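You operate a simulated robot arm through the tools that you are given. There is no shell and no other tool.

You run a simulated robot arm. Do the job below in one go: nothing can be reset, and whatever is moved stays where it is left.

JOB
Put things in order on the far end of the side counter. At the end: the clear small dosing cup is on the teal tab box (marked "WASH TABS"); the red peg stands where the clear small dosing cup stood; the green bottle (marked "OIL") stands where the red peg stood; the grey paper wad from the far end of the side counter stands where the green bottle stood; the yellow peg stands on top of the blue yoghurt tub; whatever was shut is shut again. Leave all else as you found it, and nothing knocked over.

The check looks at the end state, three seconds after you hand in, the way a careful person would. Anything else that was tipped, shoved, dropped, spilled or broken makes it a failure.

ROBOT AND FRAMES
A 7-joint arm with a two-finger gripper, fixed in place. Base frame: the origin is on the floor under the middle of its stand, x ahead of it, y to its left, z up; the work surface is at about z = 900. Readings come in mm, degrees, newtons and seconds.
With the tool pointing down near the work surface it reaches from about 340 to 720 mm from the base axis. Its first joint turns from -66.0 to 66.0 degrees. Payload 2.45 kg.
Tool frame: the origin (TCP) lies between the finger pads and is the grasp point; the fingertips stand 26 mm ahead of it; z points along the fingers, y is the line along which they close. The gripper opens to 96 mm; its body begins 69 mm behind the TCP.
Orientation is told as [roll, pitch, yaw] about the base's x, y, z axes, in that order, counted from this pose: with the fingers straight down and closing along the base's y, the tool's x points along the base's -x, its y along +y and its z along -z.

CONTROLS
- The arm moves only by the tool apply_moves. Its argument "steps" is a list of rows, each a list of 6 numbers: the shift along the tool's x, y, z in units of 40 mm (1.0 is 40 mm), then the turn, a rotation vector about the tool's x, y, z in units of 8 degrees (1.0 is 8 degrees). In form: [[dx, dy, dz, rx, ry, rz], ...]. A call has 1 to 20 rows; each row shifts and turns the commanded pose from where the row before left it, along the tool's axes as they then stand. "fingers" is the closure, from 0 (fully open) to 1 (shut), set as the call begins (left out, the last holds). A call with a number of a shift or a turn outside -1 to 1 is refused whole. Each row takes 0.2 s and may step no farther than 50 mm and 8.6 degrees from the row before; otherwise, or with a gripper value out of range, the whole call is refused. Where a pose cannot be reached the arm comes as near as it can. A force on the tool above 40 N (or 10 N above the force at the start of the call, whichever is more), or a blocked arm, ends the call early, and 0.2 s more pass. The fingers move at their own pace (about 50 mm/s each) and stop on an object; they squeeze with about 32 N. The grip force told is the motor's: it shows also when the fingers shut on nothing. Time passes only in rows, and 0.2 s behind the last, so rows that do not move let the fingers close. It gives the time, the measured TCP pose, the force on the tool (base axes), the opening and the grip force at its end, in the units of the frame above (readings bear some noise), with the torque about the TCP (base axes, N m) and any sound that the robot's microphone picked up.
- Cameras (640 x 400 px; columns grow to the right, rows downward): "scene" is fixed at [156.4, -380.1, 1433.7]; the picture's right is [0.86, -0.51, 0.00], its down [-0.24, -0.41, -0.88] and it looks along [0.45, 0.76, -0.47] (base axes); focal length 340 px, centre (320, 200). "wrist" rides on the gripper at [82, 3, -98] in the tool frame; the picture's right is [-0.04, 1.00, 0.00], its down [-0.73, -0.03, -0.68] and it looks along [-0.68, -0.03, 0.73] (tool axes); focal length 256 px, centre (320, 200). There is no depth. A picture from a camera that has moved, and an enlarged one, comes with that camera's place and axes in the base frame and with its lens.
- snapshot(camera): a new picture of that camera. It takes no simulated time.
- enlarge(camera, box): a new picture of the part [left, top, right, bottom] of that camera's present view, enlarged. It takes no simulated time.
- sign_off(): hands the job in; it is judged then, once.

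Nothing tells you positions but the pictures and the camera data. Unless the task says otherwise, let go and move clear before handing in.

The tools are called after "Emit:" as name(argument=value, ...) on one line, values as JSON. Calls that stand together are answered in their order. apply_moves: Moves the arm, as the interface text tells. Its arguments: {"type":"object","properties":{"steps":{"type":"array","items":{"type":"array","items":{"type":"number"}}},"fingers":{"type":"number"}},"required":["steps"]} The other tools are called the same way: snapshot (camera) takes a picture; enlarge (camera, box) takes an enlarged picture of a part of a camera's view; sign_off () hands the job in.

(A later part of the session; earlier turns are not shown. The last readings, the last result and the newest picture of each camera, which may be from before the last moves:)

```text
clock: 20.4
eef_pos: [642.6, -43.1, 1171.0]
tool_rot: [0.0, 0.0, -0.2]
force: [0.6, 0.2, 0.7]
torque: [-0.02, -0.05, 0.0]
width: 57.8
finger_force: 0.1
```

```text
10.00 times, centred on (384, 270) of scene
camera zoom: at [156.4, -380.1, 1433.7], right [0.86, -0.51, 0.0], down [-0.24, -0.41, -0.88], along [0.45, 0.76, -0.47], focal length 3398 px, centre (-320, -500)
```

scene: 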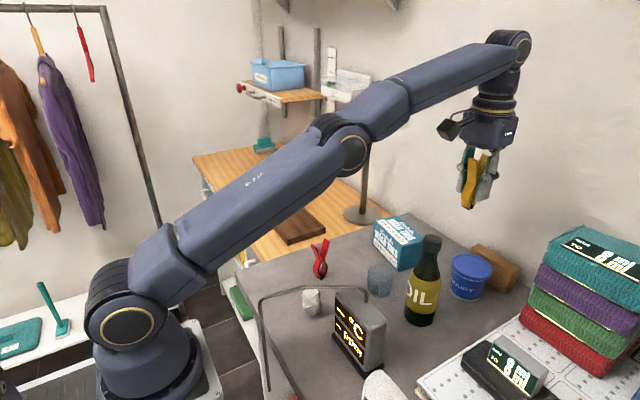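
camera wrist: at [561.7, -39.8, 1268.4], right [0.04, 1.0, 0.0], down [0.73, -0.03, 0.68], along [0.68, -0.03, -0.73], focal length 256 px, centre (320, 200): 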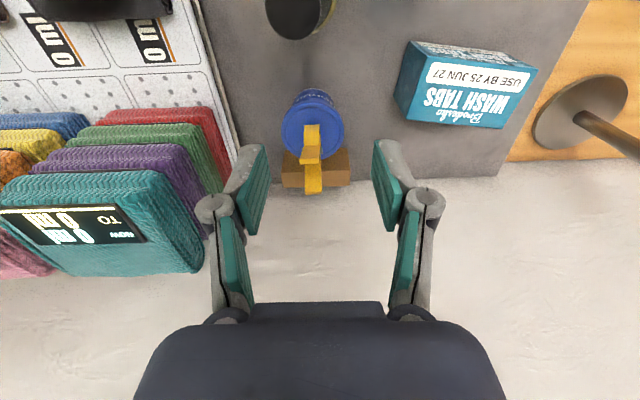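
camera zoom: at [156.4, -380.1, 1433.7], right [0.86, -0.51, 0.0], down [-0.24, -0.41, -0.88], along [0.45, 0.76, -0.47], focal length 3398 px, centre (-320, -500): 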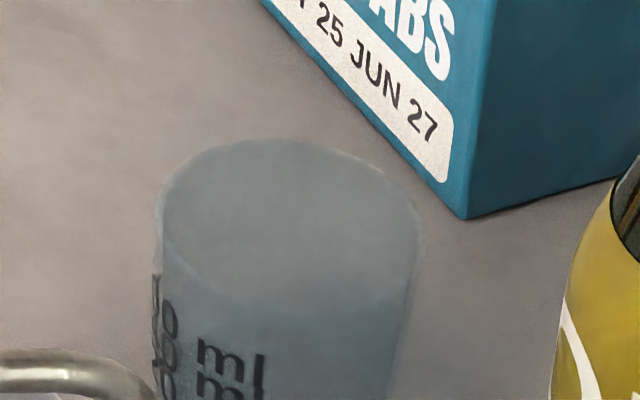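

The box top centre is at about (682, 126), z ≈ 970. Now I'll go over the cup and turn the tool to yaw -90, so the fingers close along x and the camera sits on the +y side, away from the bottle.

Emit:
apply_moves(steps=[[0.5, 0.7, 0, 0, 0, 0], [0.5, 0.7, 0, 0, 0, 0], [0.4, 0.7, 0, 0, 0, 0], [0, 0, 0, 0, 0, 0.94], [0, 0, 0, 0, 0, 0.94], [0, 0, 0, 0, 0, 0.94], [0, 0, 0, 0, 0, 0.94], [0, 0, 0, 0, 0, 0.94], [0, 0, 0, 0, 0, 0.94], [0, 0, 0, 0, 0, 0.94], [0, 0, 0, 0, 0, 0.94], [0, 0, 0, 0, 0, 0.94], [0, 0, 0, 0, 0, 0.94], [0, 0, 0, 0, 0, 0.94], [0, 0, 0, 0, 0, 0.91], [0, 0, 0, 0, 0, 0]], fingers=0.1)

Emit:
snapshot(camera="wrist")

Emit:
snapshot(camera="scene")

```text
clock: 23.8
eef_pos: [585.5, 41.3, 1169.9]
tool_rot: [0.0, 0.1, -90.2]
force: [-0.1, 0.5, -0.1]
torque: [0.01, -0.07, -0.02]
width: 86.6
finger_force: 0.1
```

```text
taken
camera wrist: at [590.4, 122.2, 1268.6], right [1.0, -0.04, 0.0], down [-0.03, -0.73, 0.68], along [-0.03, -0.68, -0.73], focal length 256 px, centre (320, 200)
```

wrist: 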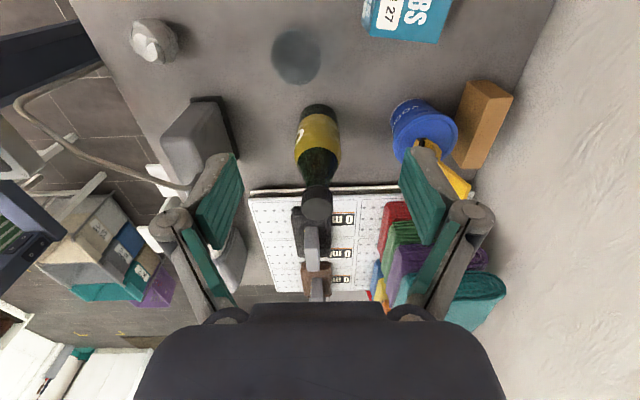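

```text
taken
```

scene: 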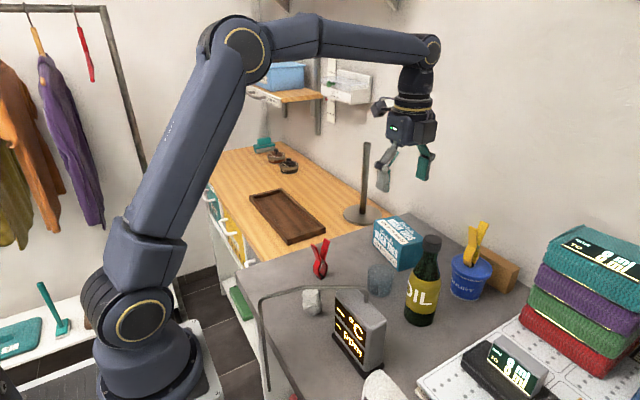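

Emit:
enlarge(camera="wrist", box=[256, 20, 336, 70])

Emit:
enlarge(camera="wrist", box=[240, 20, 432, 140])

Emit:
enlarge(camera="scene", box=[340, 245, 436, 305])

```text
8.00 times, centred on (296, 45) of wrist
camera zoom: at [590.4, 122.2, 1268.6], right [1.0, -0.04, 0.0], down [-0.03, -0.73, 0.68], along [-0.03, -0.68, -0.73], focal length 2048 px, centre (512, 1440)
```

zoom: 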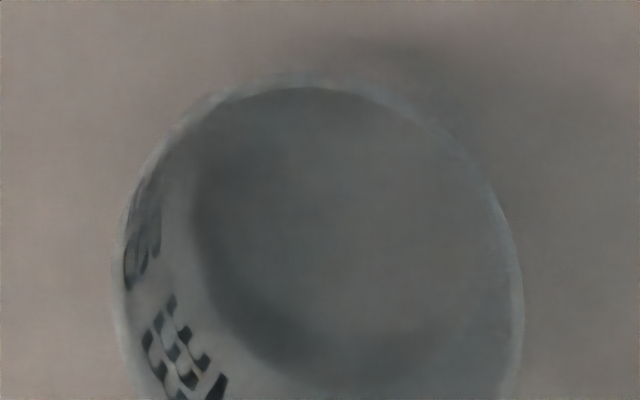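

```text
3.33 times, centred on (336, 80) of wrist
camera zoom: at [590.4, 122.2, 1268.6], right [1.0, -0.04, 0.0], down [-0.03, -0.73, 0.68], along [-0.03, -0.68, -0.73], focal length 853 px, centre (267, 600)
```

zoom: 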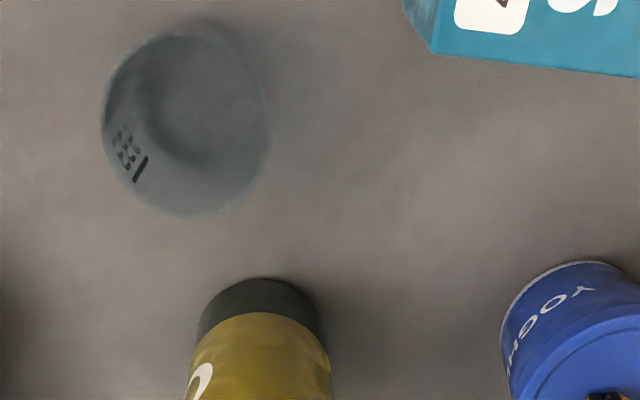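

```text
6.67 times, centred on (388, 275) of scene
camera zoom: at [156.4, -380.1, 1433.7], right [0.86, -0.51, 0.0], down [-0.24, -0.41, -0.88], along [0.45, 0.76, -0.47], focal length 2265 px, centre (-133, -300)
```

zoom: 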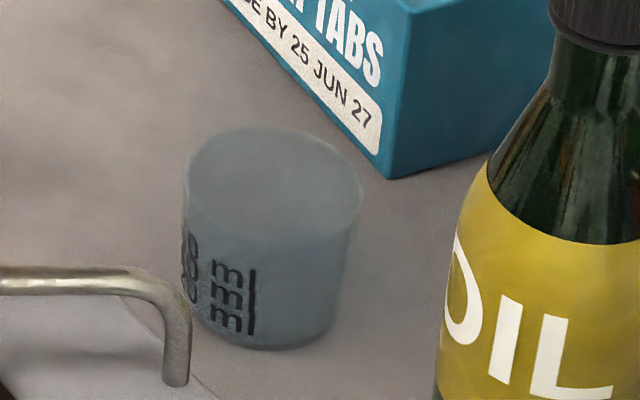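

The cup is centred at about (561, 45) with its rim at z ≈ 950. I'll move above it and descend partway to check centring.

Emit:
apply_moves(steps=[[0.09, -0.6, 0.7, 0, 0, 0], [0, 0, 0.9, 0, 0, 0], [0, 0, 0.9, 0, 0, 0], [0, 0, 0.9, 0, 0, 0], [0, 0, 0.5, 0, 0, 0], [0, 0, 0, 0, 0, 0]])

Emit:
snapshot(camera="wrist")

Emit:
enlarge(camera="scene", box=[320, 200, 480, 300])

```text
clock: 25.2
eef_pos: [560.8, 43.6, 1014.6]
tool_rot: [0.1, 0.1, -90.1]
force: [0.7, -0.9, -0.1]
torque: [-0.04, -0.03, 0.02]
width: 86.3
finger_force: 0.0
```

```text
taken
camera wrist: at [564.9, 125.2, 1113.2], right [1.0, -0.04, 0.0], down [-0.03, -0.73, 0.68], along [-0.03, -0.68, -0.73], focal length 256 px, centre (320, 200)
```

wrist: 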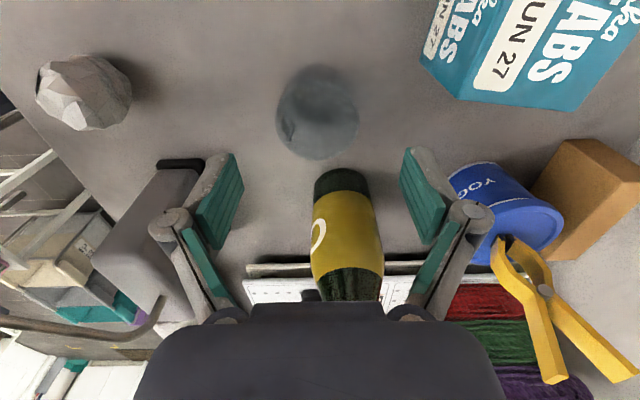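

```text
4.00 times, centred on (400, 250) of scene
camera zoom: at [156.4, -380.1, 1433.7], right [0.86, -0.51, 0.0], down [-0.24, -0.41, -0.88], along [0.45, 0.76, -0.47], focal length 1359 px, centre (0, 0)
```

zoom: 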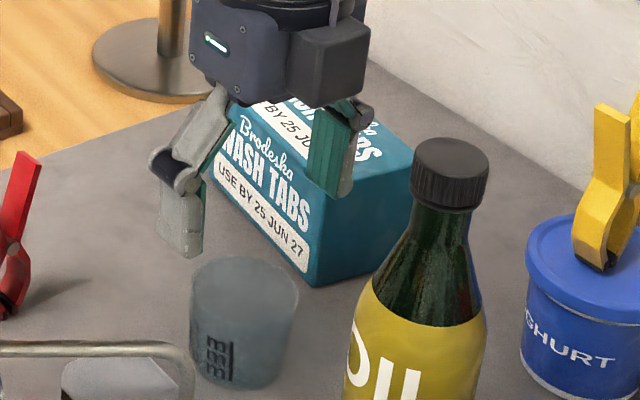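

Emit:
enlarge(camera="wrist", box=[256, 50, 384, 170])

```text
3.33 times, centred on (320, 110) of wrist
camera zoom: at [564.9, 125.2, 1113.2], right [1.0, -0.04, 0.0], down [-0.03, -0.73, 0.68], along [-0.03, -0.68, -0.73], focal length 853 px, centre (320, 500)
```

zoom: 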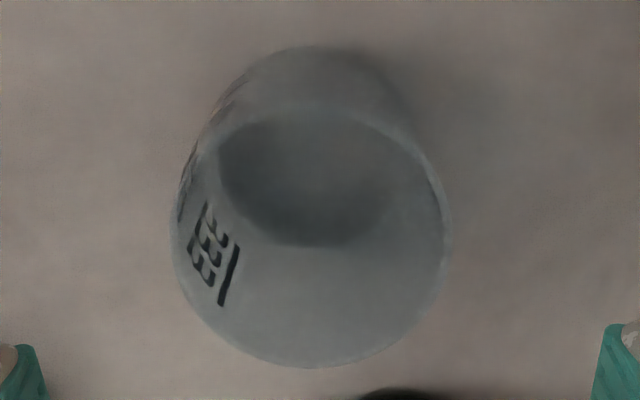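

The cup is at about (559.4, 45.5). I'll make a small correction, descend to grip height and look again.

Emit:
apply_moves(steps=[[0.05, -0.035, 0.5, 0, 0, 0], [0, 0, 0.7, 0, 0, 0], [0, 0, 0.5, 0, 0, 0], [0, 0, 0.3, 0, 0, 0], [0, 0, 0, 0, 0, 0]])

Emit:
snapshot(camera="wrist")

Emit:
enlarge(camera="scene", box=[320, 200, 480, 300])

```text
clock: 26.4
eef_pos: [560.2, 47.4, 933.9]
tool_rot: [0.0, 0.0, -90.2]
force: [-0.2, 0.5, 0.4]
torque: [-0.02, -0.03, -0.01]
width: 86.4
finger_force: 0.1
```

```text
taken
camera wrist: at [563.4, 128.7, 1032.4], right [1.0, -0.04, 0.0], down [-0.03, -0.73, 0.68], along [-0.03, -0.68, -0.73], focal length 256 px, centre (320, 200)
```

wrist: 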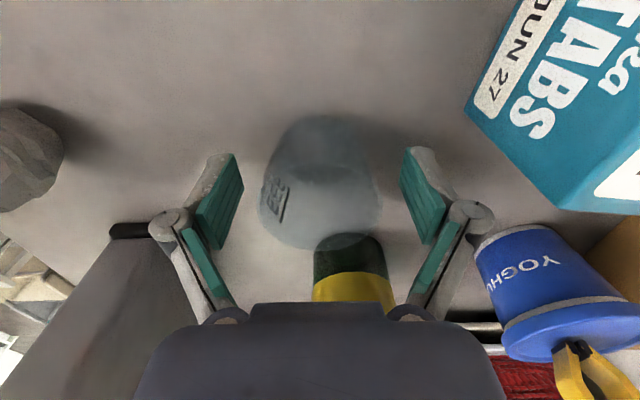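

```text
4.00 times, centred on (400, 250) of scene
camera zoom: at [156.4, -380.1, 1433.7], right [0.86, -0.51, 0.0], down [-0.24, -0.41, -0.88], along [0.45, 0.76, -0.47], focal length 1359 px, centre (0, 0)
```

zoom: 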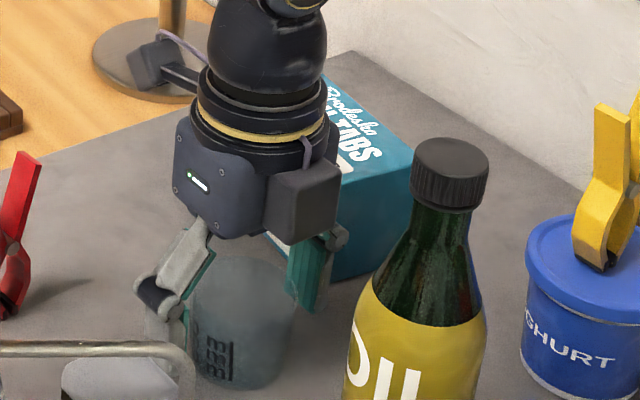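

The cup is centred between the pads and clear of the bottle, so I'll close.

Emit:
apply_moves(steps=[[0, 0, 0, 0, 0, 0], [0, 0, 0, 0, 0, 0], [0, 0, 0, 0, 0, 0], [0, 0, 0, 0, 0, 0], [0, 0, 0, 0, 0, 0], [0, 0, 0, 0, 0, 0]], fingers=1)

Emit:
snapshot(camera="wrist")

Emit:
enlarge(camera="scene", box=[320, 200, 480, 300])

```text
clock: 27.8
eef_pos: [558.7, 47.4, 933.3]
tool_rot: [0.1, 0.0, -90.1]
force: [0.3, -0.1, 0.1]
torque: [0.01, -0.01, 0.02]
width: 53.0
finger_force: 31.4
```

```text
taken
camera wrist: at [563.4, 128.7, 1032.6], right [1.0, -0.04, 0.0], down [-0.03, -0.73, 0.68], along [-0.03, -0.68, -0.73], focal length 256 px, centre (320, 200)
```

wrist: 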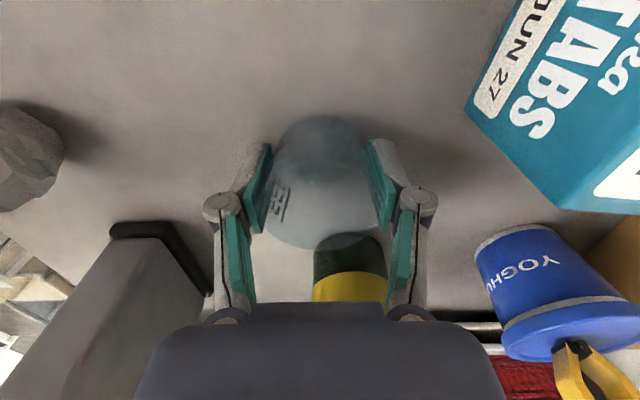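

```text
4.00 times, centred on (400, 250) of scene
camera zoom: at [156.4, -380.1, 1433.7], right [0.86, -0.51, 0.0], down [-0.24, -0.41, -0.88], along [0.45, 0.76, -0.47], focal length 1359 px, centre (0, 0)
```

zoom: 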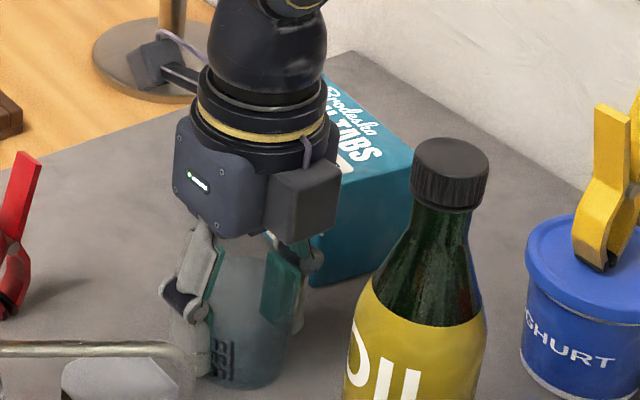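

The cup is gripped. I'll lift it, move over the box top centre and check.

Emit:
apply_moves(steps=[[0, 0, -0.25, 0, 0, 0], [0, 0, -0.6, 0, 0, 0], [0, 0, -0.9, 0, 0, 0], [0, 0, -0.9, 0, 0, 0], [0, 0, -0.9, 0, 0, 0], [0.5, 0.76, 0, 0, 0, 0], [0.5, 0.76, 0, 0, 0, 0], [0.5, 0.76, 0, 0, 0, 0], [0.5, 0.76, 0, 0, 0, 0], [0, 0, 0, 0, 0, 0]])

Emit:
snapshot(camera="wrist")

Emit:
snapshot(camera="scene")

```text
clock: 30.0
eef_pos: [682.7, 124.3, 1073.6]
tool_rot: [-0.1, 0.0, -90.2]
force: [-0.4, 0.1, 0.3]
torque: [0.02, -0.01, -0.02]
width: 52.5
finger_force: 32.5
```

```text
taken
camera wrist: at [686.2, 206.3, 1172.3], right [1.0, -0.04, 0.0], down [-0.03, -0.73, 0.68], along [-0.03, -0.68, -0.73], focal length 256 px, centre (320, 200)
```

wrist: 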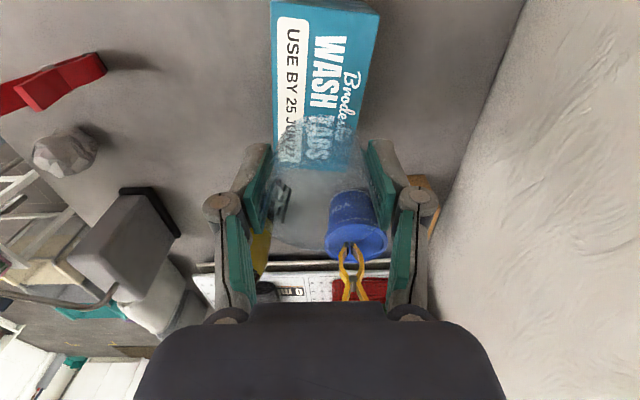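

```text
taken
```

scene: 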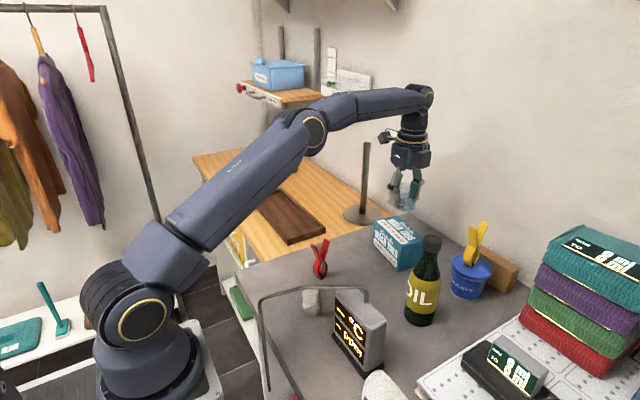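

Emit:
enlarge(camera="wrist", box=[240, 0, 400, 100])

Emit:
enlarge(camera="wrist", box=[240, 100, 400, 200])

Emit:
enlarge(camera="scene", box=[352, 160, 480, 240])

```text
4.00 times, centred on (320, 50) of wrist
camera zoom: at [686.2, 206.3, 1172.3], right [1.0, -0.04, 0.0], down [-0.03, -0.73, 0.68], along [-0.03, -0.68, -0.73], focal length 1024 px, centre (320, 800)
```

zoom: 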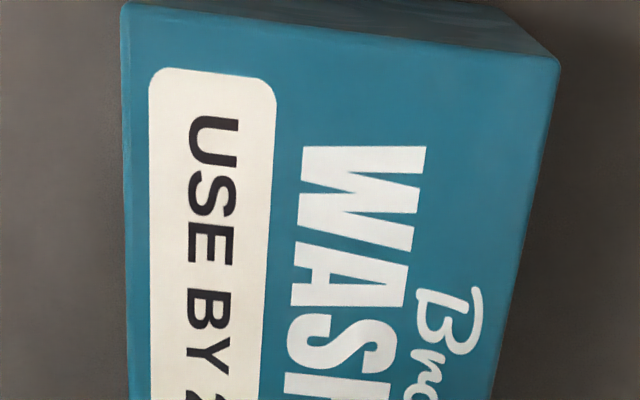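

```text
4.00 times, centred on (320, 150) of wrist
camera zoom: at [686.2, 206.3, 1172.3], right [1.0, -0.04, 0.0], down [-0.03, -0.73, 0.68], along [-0.03, -0.68, -0.73], focal length 1024 px, centre (320, 400)
```

zoom: 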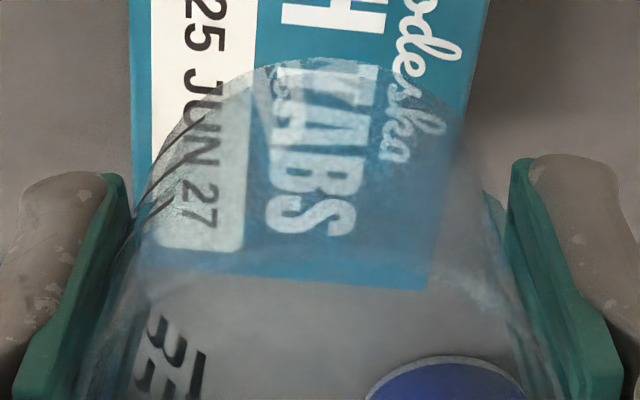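

```text
5.00 times, centred on (416, 200) of scene
camera zoom: at [156.4, -380.1, 1433.7], right [0.86, -0.51, 0.0], down [-0.24, -0.41, -0.88], along [0.45, 0.76, -0.47], focal length 1699 px, centre (-160, 200)
```

zoom: 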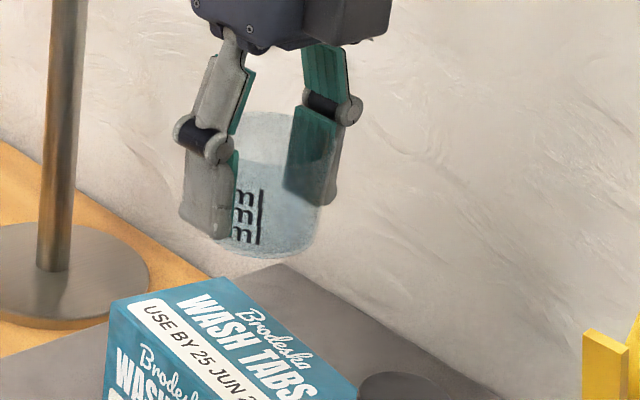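

Cup and box centre agree within about 2 mm. I'll lower it to just above the box.

Emit:
apply_moves(steps=[[0, 0, 0.6, 0, 0, 0], [0, 0, 0.5, 0, 0, 0], [0, 0, 0.4, 0, 0, 0], [0, 0, 0, 0, 0, 0]])

Emit:
enlarge(camera="scene", box=[352, 190, 448, 250])

Emit:
snapshot(camera="wrist")

```text
clock: 31.0
eef_pos: [681.0, 125.9, 1016.5]
tool_rot: [-0.1, 0.0, -90.1]
force: [0.0, 0.1, -0.9]
torque: [-0.03, 0.04, -0.01]
width: 52.8
finger_force: 31.5
```

```text
6.67 times, centred on (400, 220) of scene
camera zoom: at [156.4, -380.1, 1433.7], right [0.86, -0.51, 0.0], down [-0.24, -0.41, -0.88], along [0.45, 0.76, -0.47], focal length 2265 px, centre (-213, 67)
```

zoom: 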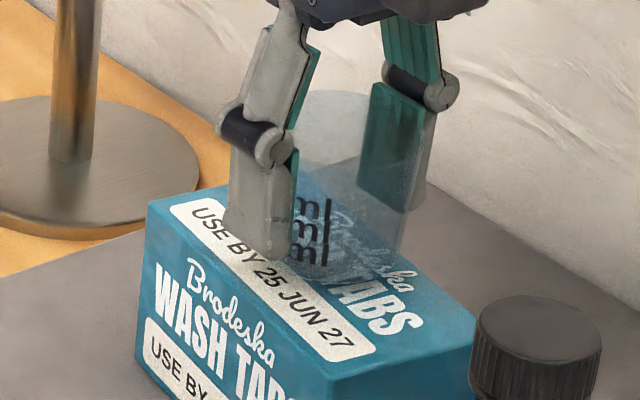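

```text
taken
camera wrist: at [686.0, 206.8, 1114.7], right [1.0, -0.04, 0.0], down [-0.03, -0.73, 0.68], along [-0.03, -0.68, -0.73], focal length 256 px, centre (320, 200)
```

wrist: 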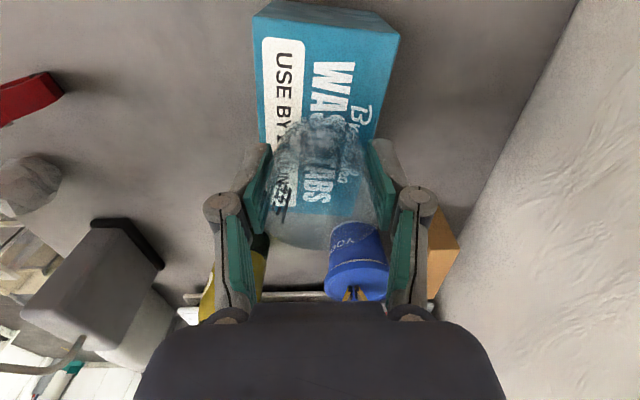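

Emit:
apply_moves(steps=[[0, 0, 0.1, 0, 0, 0], [0, 0, 0.08, 0, 0, 0], [0, 0, 0, 0, 0, 0]])

Emit:
apply_moves(steps=[[0, 0, 0.04, 0, 0, 0], [0, 0, 0, 0, 0, 0]])

Emit:
apply_moves(steps=[[0, 0, 0.04, 0, 0, 0], [0, 0, 0, 0, 0, 0]])

Emit:
enlarge(camera="scene", box=[352, 190, 448, 250])

```text
clock: 31.8
eef_pos: [681.3, 126.3, 1009.5]
tool_rot: [-0.1, 0.0, -90.2]
force: [-0.5, 0.2, 0.3]
torque: [-0.02, 0.0, 0.02]
width: 52.3
finger_force: 31.5
```

```text
clock: 32.4
eef_pos: [681.2, 126.7, 1009.7]
tool_rot: [0.1, 0.0, -90.1]
force: [-1.3, -1.4, 9.7]
torque: [-0.05, 0.11, -0.04]
width: 52.8
finger_force: 31.6
```

```text
clock: 33.0
eef_pos: [681.2, 126.1, 1007.5]
tool_rot: [0.3, 0.0, -90.1]
force: [0.6, -0.1, 17.3]
torque: [-0.01, 0.08, -0.07]
width: 52.2
finger_force: 31.9
```

```text
6.67 times, centred on (400, 220) of scene
camera zoom: at [156.0, -380.2, 1433.7], right [0.86, -0.51, 0.0], down [-0.24, -0.41, -0.88], along [0.45, 0.76, -0.47], focal length 2265 px, centre (-213, 67)
```

zoom: 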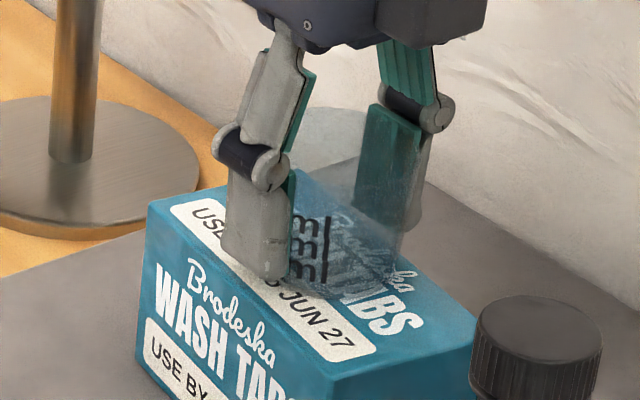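

Contact came a bit earlier than expected, at 17 N. I'll back off to a light touch and then release with a modest opening.

Emit:
apply_moves(steps=[[0, 0, -0.055, 0, 0, 0], [0, 0, 0, 0, 0, 0]])

```text
clock: 33.6
eef_pos: [682.1, 126.7, 1006.5]
tool_rot: [-0.2, 0.1, -90.2]
force: [1.9, -0.7, 5.6]
torque: [0.02, -0.08, -0.03]
width: 52.3
finger_force: 32.3
```

Emit:
apply_moves(steps=[[0, 0, 0, 0, 0, 0], [0, 0, 0, 0, 0, 0], [0, 0, 0, 0, 0, 0], [0, 0, 0, 0, 0, 0]], fingers=0.15)

Emit:
snapshot(camera="wrist")

Emit:
enlarge(camera="scene", box=[352, 190, 448, 250])

```text
clock: 34.6
eef_pos: [682.1, 125.6, 1007.1]
tool_rot: [0.0, 0.1, -90.0]
force: [-0.4, -0.6, 0.0]
torque: [-0.02, -0.03, 0.02]
width: 81.6
finger_force: 0.2
```

```text
taken
camera wrist: at [686.3, 207.5, 1106.0], right [1.0, -0.04, 0.0], down [-0.03, -0.73, 0.68], along [-0.03, -0.68, -0.73], focal length 256 px, centre (320, 200)
```

wrist: 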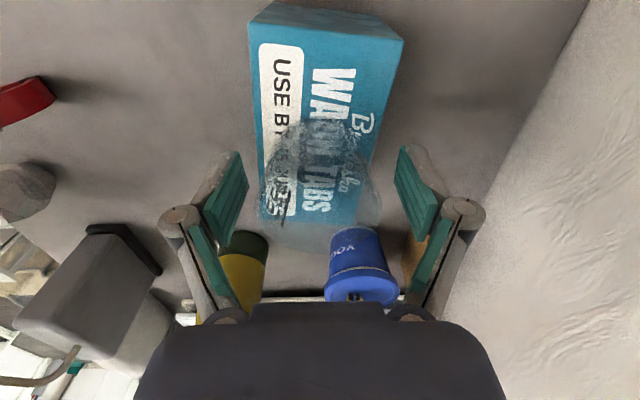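

```text
6.67 times, centred on (400, 220) of scene
camera zoom: at [156.4, -380.1, 1433.7], right [0.86, -0.51, 0.0], down [-0.24, -0.41, -0.88], along [0.45, 0.76, -0.47], focal length 2265 px, centre (-213, 67)
```

zoom: 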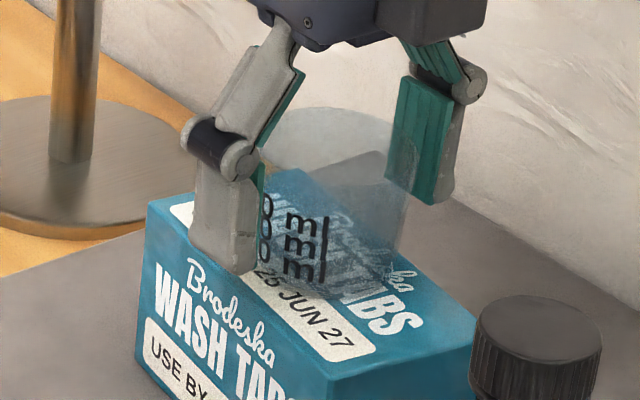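

The cup stands on the tab box. I'll rise clear of it and head towards the red peg.

Emit:
apply_moves(steps=[[0, 0, -0.4, 0, 0, 0], [0, 0, -0.9, 0, 0, 0], [0, -0.2, -0.8, 0, 0, 0], [0.08, -0.8, -0.6, 0, 0, 0], [0.08, -0.86, 0, 0, 0, 0], [0.08, -0.86, 0, 0, 0, 0], [0.08, -0.86, 0, 0, 0, 0], [0.08, -0.86, 0, 0, 0, 0], [0.08, -0.86, 0, 0, 0, 0], [0, 0, 0, 0, 0, 0]])

Emit:
apply_moves(steps=[[0, 0, 0, 0, 0, -0.94], [0, 0, 0, 0, 0, -0.94], [0, 0, 0, 0, 0, -0.94], [0, 0, 0, 0, 0, -0.94], [0, 0, 0, 0, 0, -0.94], [0, 0, 0, 0, 0, -0.94], [0, 0, 0, 0, 0, -0.94], [0, 0, 0, 0, 0, -0.94], [0, 0, 0, 0, 0, -0.94], [0, 0, 0, 0, 0, -0.94], [0, 0, 0, 0, 0, -0.94], [0, 0, 0, 0, 0, -0.94], [0, 0, 0, 0, 0, -0.49], [0, 0, 0, 0, 0, 0]], fingers=0)

Emit:
snapshot(camera="wrist")

Emit:
snapshot(camera="scene")

```text
clock: 36.8
eef_pos: [469.2, 146.8, 1116.6]
tool_rot: [0.0, 0.1, -90.1]
force: [-0.5, -0.4, -0.8]
torque: [0.01, -0.02, -0.01]
width: 81.7
finger_force: 0.1
```

```text
clock: 39.8
eef_pos: [471.6, 147.2, 1115.9]
tool_rot: [0.0, 0.0, 4.1]
force: [0.1, 1.2, 1.1]
torque: [0.01, -0.01, 0.03]
width: 95.9
finger_force: 0.0
```

```text
taken
camera wrist: at [390.0, 143.1, 1214.3], right [-0.03, 1.0, 0.0], down [0.73, 0.02, 0.68], along [0.68, 0.02, -0.73], focal length 256 px, centre (320, 200)
```

wrist: 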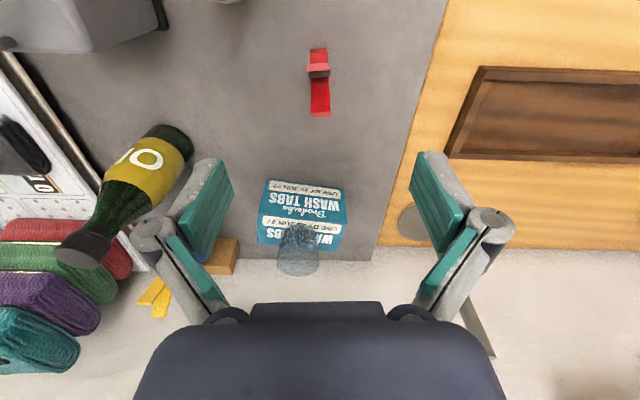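

```text
taken
```

scene: 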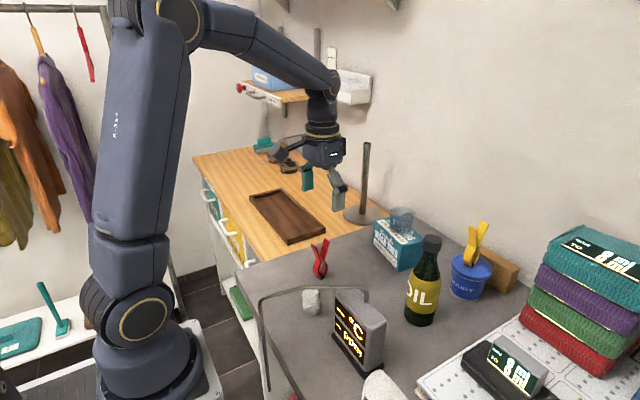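

Emit:
enlarge(camera="wrist", box=[272, 40, 368, 100])

Emit:
enlarge(camera="scene", box=[352, 190, 448, 250])

```text
6.67 times, centred on (320, 70) of wrist
camera zoom: at [390.0, 143.1, 1214.3], right [-0.03, 1.0, 0.0], down [0.73, 0.02, 0.68], along [0.68, 0.02, -0.73], focal length 1707 px, centre (320, 1067)
```

zoom: 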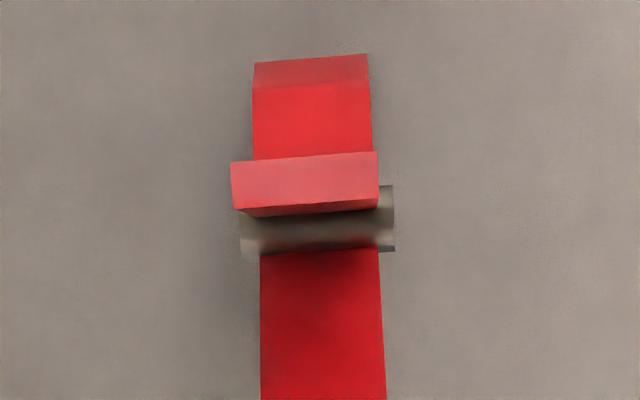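

```text
6.67 times, centred on (400, 220) of scene
camera zoom: at [156.4, -380.1, 1433.7], right [0.86, -0.51, 0.0], down [-0.24, -0.41, -0.88], along [0.45, 0.76, -0.47], focal length 2265 px, centre (-213, 67)
```

zoom: 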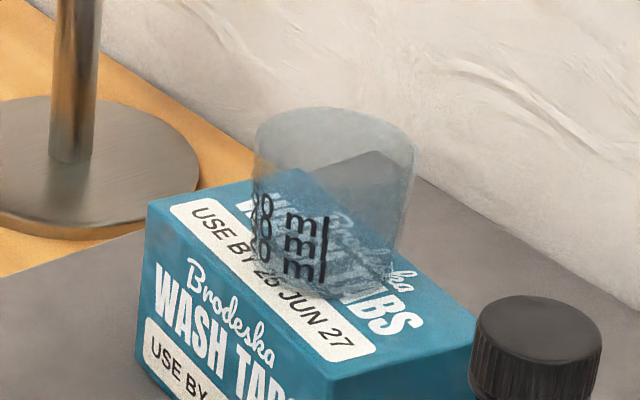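

The cup is fine on the box. The red peg is 1–4 mm off, so I'll correct, descend to 952 and check before gripping.

Emit:
apply_moves(steps=[[0.1, -0.03, 0.7, 0, 0, -0.19], [0, 0, 0.8, 0, 0, 0], [0, 0, 0.8, 0, 0, 0], [0, 0, 0.8, 0, 0, 0], [0, 0, 0.6, 0, 0, 0], [0, 0, 0.4, 0, 0, 0], [0, 0, 0, 0, 0, 0]])

Emit:
snapshot(camera="wrist")

Emit:
enlarge(camera="scene", box=[256, 200, 384, 280])

```text
clock: 41.4
eef_pos: [465.0, 143.2, 952.2]
tool_rot: [-0.1, 0.0, 5.6]
force: [0.1, -0.1, 0.1]
torque: [0.01, 0.0, -0.04]
width: 96.1
finger_force: 0.0
```

```text
taken
camera wrist: at [384.5, 138.3, 1050.5], right [-0.06, 1.0, 0.0], down [0.73, 0.04, 0.68], along [0.68, 0.04, -0.73], focal length 256 px, centre (320, 200)
```

wrist: 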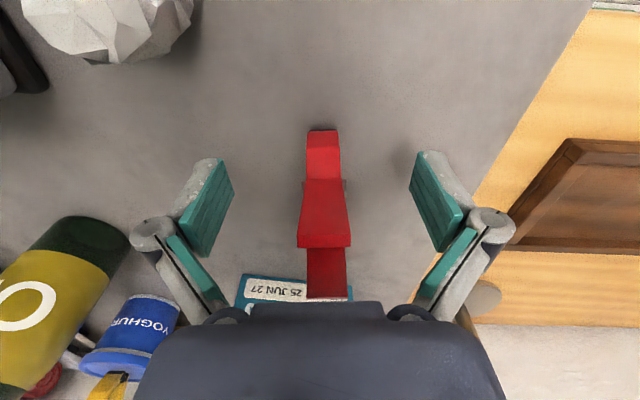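

```text
5.00 times, centred on (320, 240) of scene
camera zoom: at [156.4, -380.1, 1433.7], right [0.86, -0.51, 0.0], down [-0.24, -0.41, -0.88], along [0.45, 0.76, -0.47], focal length 1699 px, centre (320, 0)
```

zoom: 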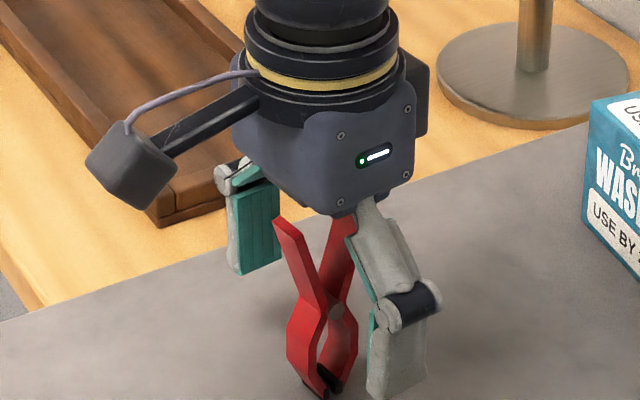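

Emit:
enlarge(camera="wrist", box=[272, 125, 368, 215])

```text
4.44 times, centred on (320, 170) of wrist
camera zoom: at [384.5, 138.3, 1050.5], right [-0.06, 1.0, 0.0], down [0.73, 0.04, 0.68], along [0.68, 0.04, -0.73], focal length 1138 px, centre (320, 333)
```

zoom: 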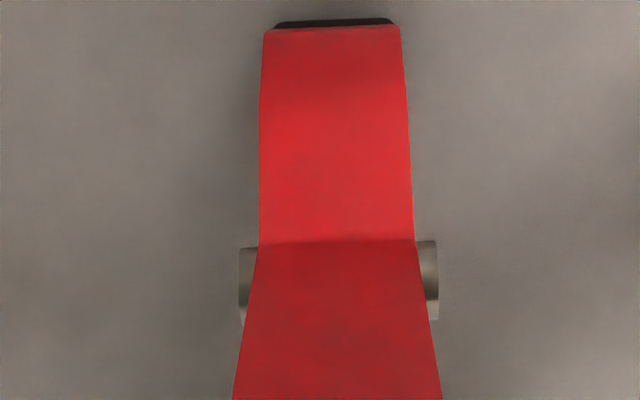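

Offset is +1.7 mm along the closing line, so I'll correct it and close.

Emit:
apply_moves(steps=[[0, 0.04, 0, 0, 0, 0], [0, 0, 0, 0, 0, 0]])

Emit:
apply_moves(steps=[[0, 0, 0, 0, 0, 0], [0, 0, 0, 0, 0, 0], [0, 0, 0, 0, 0, 0], [0, 0, 0, 0, 0, 0], [0, 0, 0, 0, 0, 0], [0, 0, 0, 0, 0, 0], [0, 0, 0, 0, 0, 0]], fingers=1)

Emit:
enlarge(camera="wrist", box=[224, 100, 416, 220])

Emit:
enlarge(camera="scene", box=[256, 210, 384, 290])

```text
clock: 42.0
eef_pos: [465.5, 145.5, 952.1]
tool_rot: [0.0, 0.0, 5.4]
force: [0.5, -0.7, -0.2]
torque: [-0.02, -0.02, 0.02]
width: 95.9
finger_force: 0.1
```

```text
clock: 43.6
eef_pos: [465.0, 145.3, 952.5]
tool_rot: [-0.1, -0.1, 5.5]
force: [-1.1, 0.6, 1.3]
torque: [-0.01, -0.03, -0.02]
width: 27.9
finger_force: 15.8
```

```text
3.33 times, centred on (320, 160) of wrist
camera zoom: at [384.8, 139.9, 1050.6], right [-0.06, 1.0, 0.0], down [0.73, 0.04, 0.68], along [0.68, 0.04, -0.73], focal length 853 px, centre (320, 333)
```

zoom: 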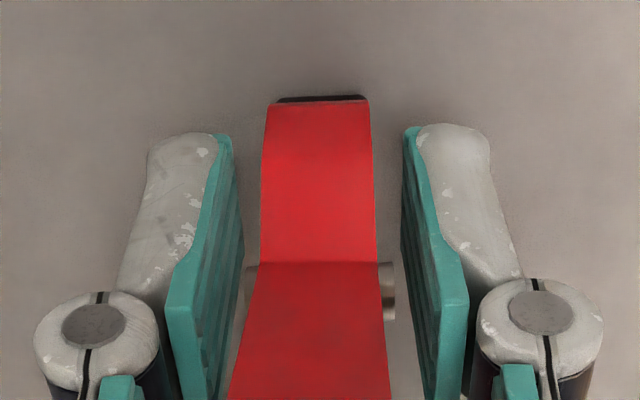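

```text
5.00 times, centred on (320, 250) of scene
camera zoom: at [156.3, -380.1, 1433.7], right [0.86, -0.51, 0.0], down [-0.24, -0.41, -0.88], along [0.45, 0.76, -0.47], focal length 1699 px, centre (320, -50)
```

zoom: 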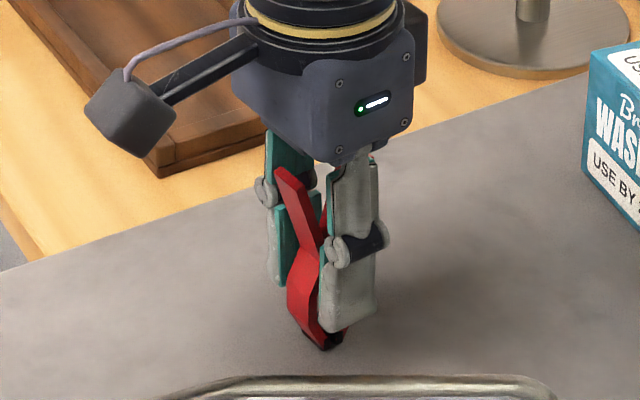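

Gripped at 27.9 mm. I'll lift it and carry it to the cup's old spot at about (559.5, 46).

Emit:
apply_moves(steps=[[0, 0, -0.25, 0, 0, 0], [0, 0, -0.6, 0, 0, 0], [0, 0, -0.9, 0, 0, 0], [0, 0, -0.75, 0, 0, 0], [-0.5275, -0.675, 0, 0, 0, 0], [-0.5275, -0.675, 0, 0, 0, 0], [-0.5275, -0.675, 0, 0, 0, 0], [-0.5275, -0.675, 0, 0, 0, 0], [0, 0, 0, 0, 0, 0]])

Emit:
snapshot(camera="wrist")

Emit:
snapshot(camera="scene")

```text
clock: 45.6
eef_pos: [560.5, 45.2, 1050.3]
tool_rot: [0.0, 0.1, 5.6]
force: [-0.1, -0.4, -0.1]
torque: [0.01, -0.02, -0.03]
width: 27.7
finger_force: 15.3
```

```text
taken
camera wrist: at [478.8, 39.1, 1148.4], right [-0.06, 1.0, 0.0], down [0.73, 0.04, 0.68], along [0.68, 0.04, -0.73], focal length 256 px, centre (320, 200)
```

wrist: 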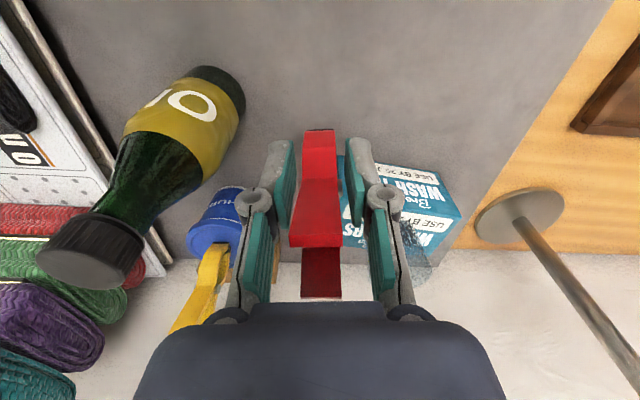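

```text
taken
```

scene: 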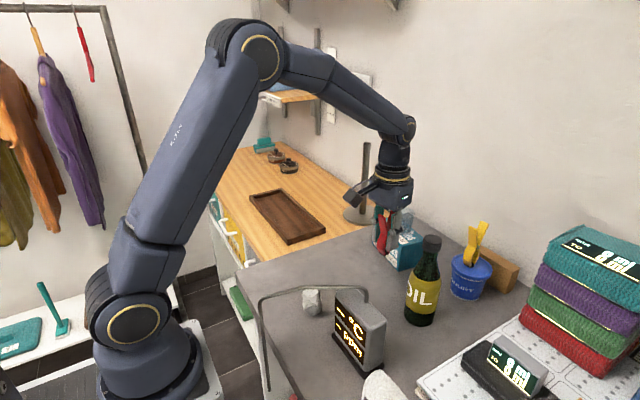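

Emit:
apply_moves(steps=[[0, 0, 0.6, 0, 0, 0], [0, 0, 0.7, 0, 0, 0], [0, 0, 0.6, 0, 0, 0], [0, 0, 0.3, 0, 0, 0], [0, 0, 0, 0, 0, 0]])

Emit:
enlarge(camera="scene", box=[340, 220, 452, 290])

Emit:
snapshot(camera="wrist")

```text
clock: 46.8
eef_pos: [558.0, 46.0, 962.5]
tool_rot: [0.0, 0.0, 5.5]
force: [-0.4, -0.1, 0.0]
torque: [0.02, -0.02, 0.01]
width: 27.7
finger_force: 16.0
```

```text
5.71 times, centred on (396, 255) of scene
camera zoom: at [156.4, -380.1, 1433.7], right [0.86, -0.51, 0.0], down [-0.24, -0.41, -0.88], along [0.45, 0.76, -0.47], focal length 1941 px, centre (-114, -114)
```

zoom: 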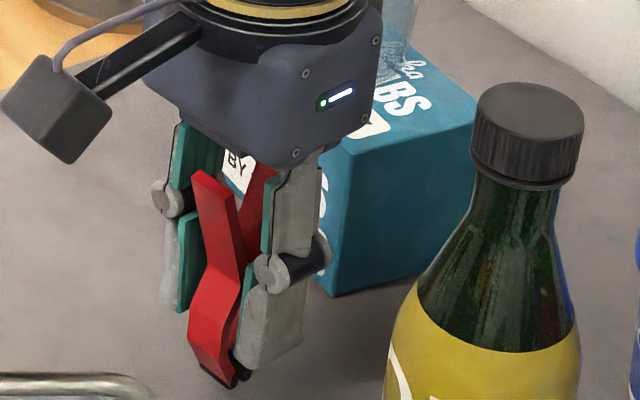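

```text
taken
camera wrist: at [478.3, 41.3, 1061.2], right [-0.06, 1.0, 0.0], down [0.73, 0.04, 0.68], along [0.68, 0.04, -0.73], focal length 256 px, centre (320, 200)
```

wrist: 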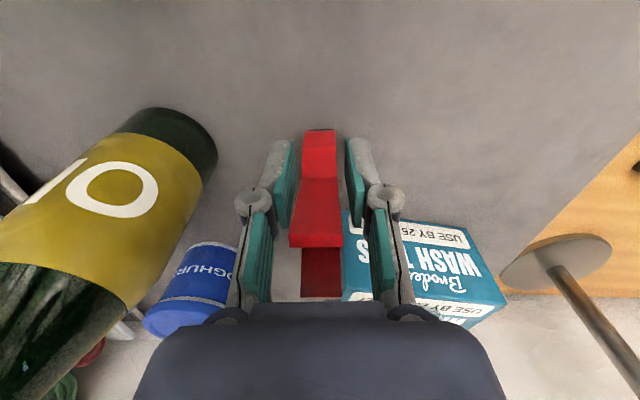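

Emit:
apply_moves(steps=[[0, 0, 0.1, 0, 0, 0], [0, 0, 0.06, 0, 0, 0], [0, 0, 0, 0, 0, 0]])

Emit:
apply_moves(steps=[[0, 0, 0.035, 0, 0, 0], [0, 0, 0, 0, 0, 0]])

Emit:
apply_moves(steps=[[0, 0, 0.03, 0, 0, 0], [0, 0, 0, 0, 0, 0]])

```text
clock: 47.6
eef_pos: [560.1, 46.9, 957.6]
tool_rot: [0.1, 0.0, 5.6]
force: [0.4, -0.4, -0.3]
torque: [-0.02, 0.0, 0.01]
width: 27.7
finger_force: 15.8
```

```text
clock: 48.2
eef_pos: [560.3, 45.8, 956.7]
tool_rot: [0.0, -0.1, 5.6]
force: [-0.8, 1.1, 0.5]
torque: [-0.01, -0.03, -0.01]
width: 27.9
finger_force: 15.4
```

```text
clock: 48.8
eef_pos: [559.8, 46.5, 955.8]
tool_rot: [-0.1, 0.0, 5.7]
force: [-0.8, -0.9, 0.2]
torque: [0.01, 0.01, 0.01]
width: 27.6
finger_force: 15.6
```

Emit:
apply_moves(steps=[[0, 0, 0.035, 0, 0, 0], [0, 0, 0, 0, 0, 0]])

Emit:
apply_moves(steps=[[0, 0, 0.03, 0, 0, 0], [0, 0, 0, 0, 0, 0]])

Emit:
enlarge(camera="scene", box=[340, 220, 452, 290])

```text
clock: 49.4
eef_pos: [559.6, 47.8, 953.8]
tool_rot: [0.0, 0.0, 5.7]
force: [0.0, 0.0, -1.4]
torque: [0.02, -0.02, 0.0]
width: 27.6
finger_force: 15.2
```

```text
clock: 50.0
eef_pos: [561.3, 46.3, 952.9]
tool_rot: [0.0, 0.0, 5.6]
force: [-1.3, -0.2, -0.7]
torque: [0.01, -0.01, 0.0]
width: 27.5
finger_force: 15.8
```

```text
5.71 times, centred on (396, 255) of scene
camera zoom: at [156.4, -380.1, 1433.7], right [0.86, -0.51, 0.0], down [-0.24, -0.41, -0.88], along [0.45, 0.76, -0.47], focal length 1941 px, centre (-114, -114)
```

zoom: 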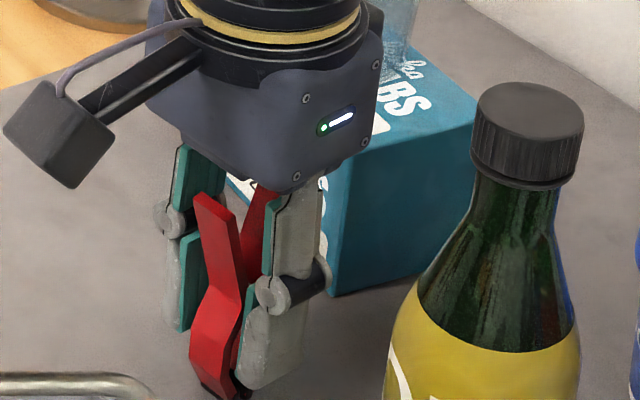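

Emit:
apply_moves(steps=[[0, 0, 0.025, 0, 0, 0], [0, 0, 0, 0, 0, 0]])

Emit:
apply_moves(steps=[[0, 0, 0.025, 0, 0, 0], [0, 0, 0, 0, 0, 0]])

```text
clock: 50.6
eef_pos: [562.3, 47.3, 950.8]
tool_rot: [-0.1, -0.1, 5.6]
force: [-2.1, 0.3, 10.7]
torque: [0.02, 0.09, 0.03]
width: 27.8
finger_force: 16.1
```

```text
clock: 51.2
eef_pos: [560.1, 46.4, 950.5]
tool_rot: [0.0, -0.1, 5.5]
force: [-0.2, 2.0, 12.3]
torque: [0.01, -0.07, 0.02]
width: 27.8
finger_force: 16.0
```

Contact reads about 12 N, so the red peg is standing on the counter. I'll ease off slightly and open partway.

Emit:
apply_moves(steps=[[0, 0, -0.03, 0, 0, 0], [0, 0, 0, 0, 0, 0]])

Emit:
apply_moves(steps=[[0, 0, 0, 0, 0, 0], [0, 0, 0, 0, 0, 0], [0, 0, 0, 0, 0, 0], [0, 0, 0, 0, 0, 0]], fingers=0.42)

Emit:
enlarge(camera="scene", box=[330, 220, 458, 300])

Emit:
snapshot(camera="wrist")

```text
clock: 51.8
eef_pos: [559.2, 47.1, 950.4]
tool_rot: [0.0, 0.2, 5.5]
force: [1.0, -0.6, -0.3]
torque: [0.0, 0.0, 0.02]
width: 27.6
finger_force: 15.6
```

```text
clock: 52.8
eef_pos: [561.6, 46.8, 951.1]
tool_rot: [0.0, 0.1, 5.6]
force: [0.3, 0.1, 0.1]
torque: [-0.05, 0.02, -0.06]
width: 55.8
finger_force: 0.1
```

```text
5.00 times, centred on (394, 260) of scene
camera zoom: at [156.4, -380.1, 1433.7], right [0.86, -0.51, 0.0], down [-0.24, -0.41, -0.88], along [0.45, 0.76, -0.47], focal length 1699 px, centre (-50, -100)
```

zoom: 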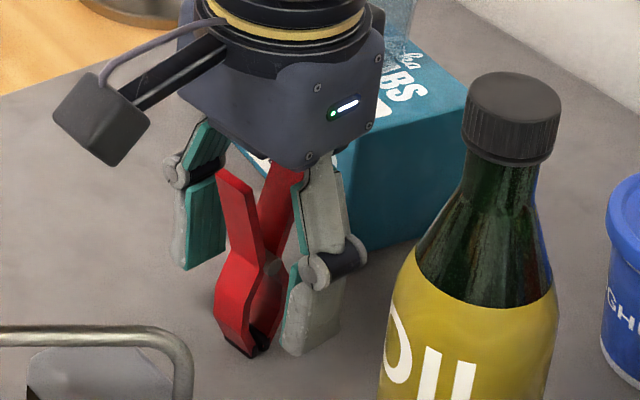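

```text
taken
camera wrist: at [480.1, 41.6, 1049.7], right [-0.06, 1.0, 0.0], down [0.73, 0.04, 0.68], along [0.68, 0.04, -0.73], focal length 256 px, centre (320, 200)
```

wrist: 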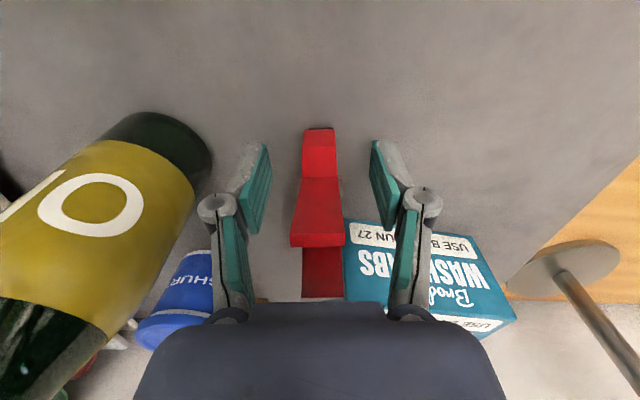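

The red peg stands in the cup's old spot. I'll rise clear, square the yaw and move over the bottle.

Emit:
apply_moves(steps=[[0, 0, -0.4, 0, 0, 0], [0, 0, -0.9, 0, 0, 0], [0, 0, -1, 0, 0, 0], [0, 0, -1, 0, 0, 0.35], [0, 0, -1, 0, 0, 0.35], [0, 0, -1, 0, 0, 0], [0, 0, -0.8, 0, 0, 0], [-0.143, -0.85, 0, 0, 0, 0], [-0.143, -0.85, 0, 0, 0, 0], [-0.143, -0.85, 0, 0, 0, 0], [0, 0, 0, 0, 0, 0]], fingers=0.42)

Emit:
snapshot(camera="wrist")

Emit:
snapshot(camera="scene")

```text
clock: 55.2
eef_pos: [576.7, -56.8, 1194.5]
tool_rot: [0.0, 0.0, 0.0]
force: [-0.6, 0.1, 0.6]
torque: [-0.01, -0.01, 0.01]
width: 55.8
finger_force: 0.1
```

```text
taken
camera wrist: at [496.2, -54.4, 1293.1], right [0.04, 1.0, 0.0], down [0.73, -0.03, 0.68], along [0.68, -0.03, -0.73], focal length 256 px, centre (320, 200)
```

wrist: 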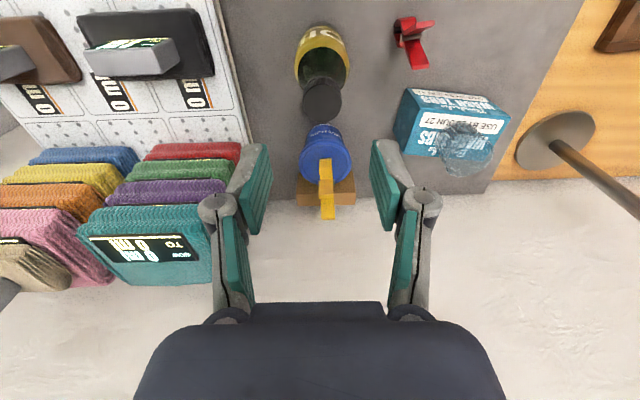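

```text
taken
```

scene: 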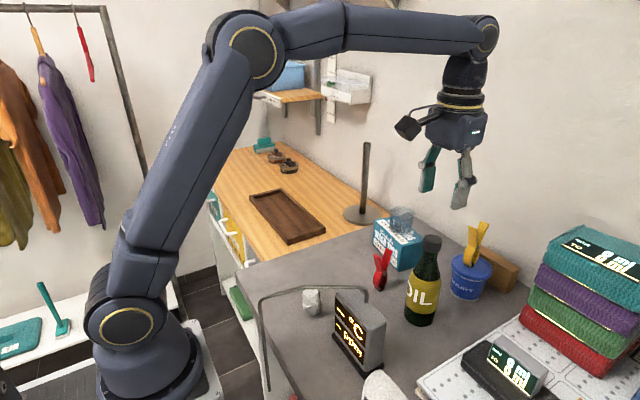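

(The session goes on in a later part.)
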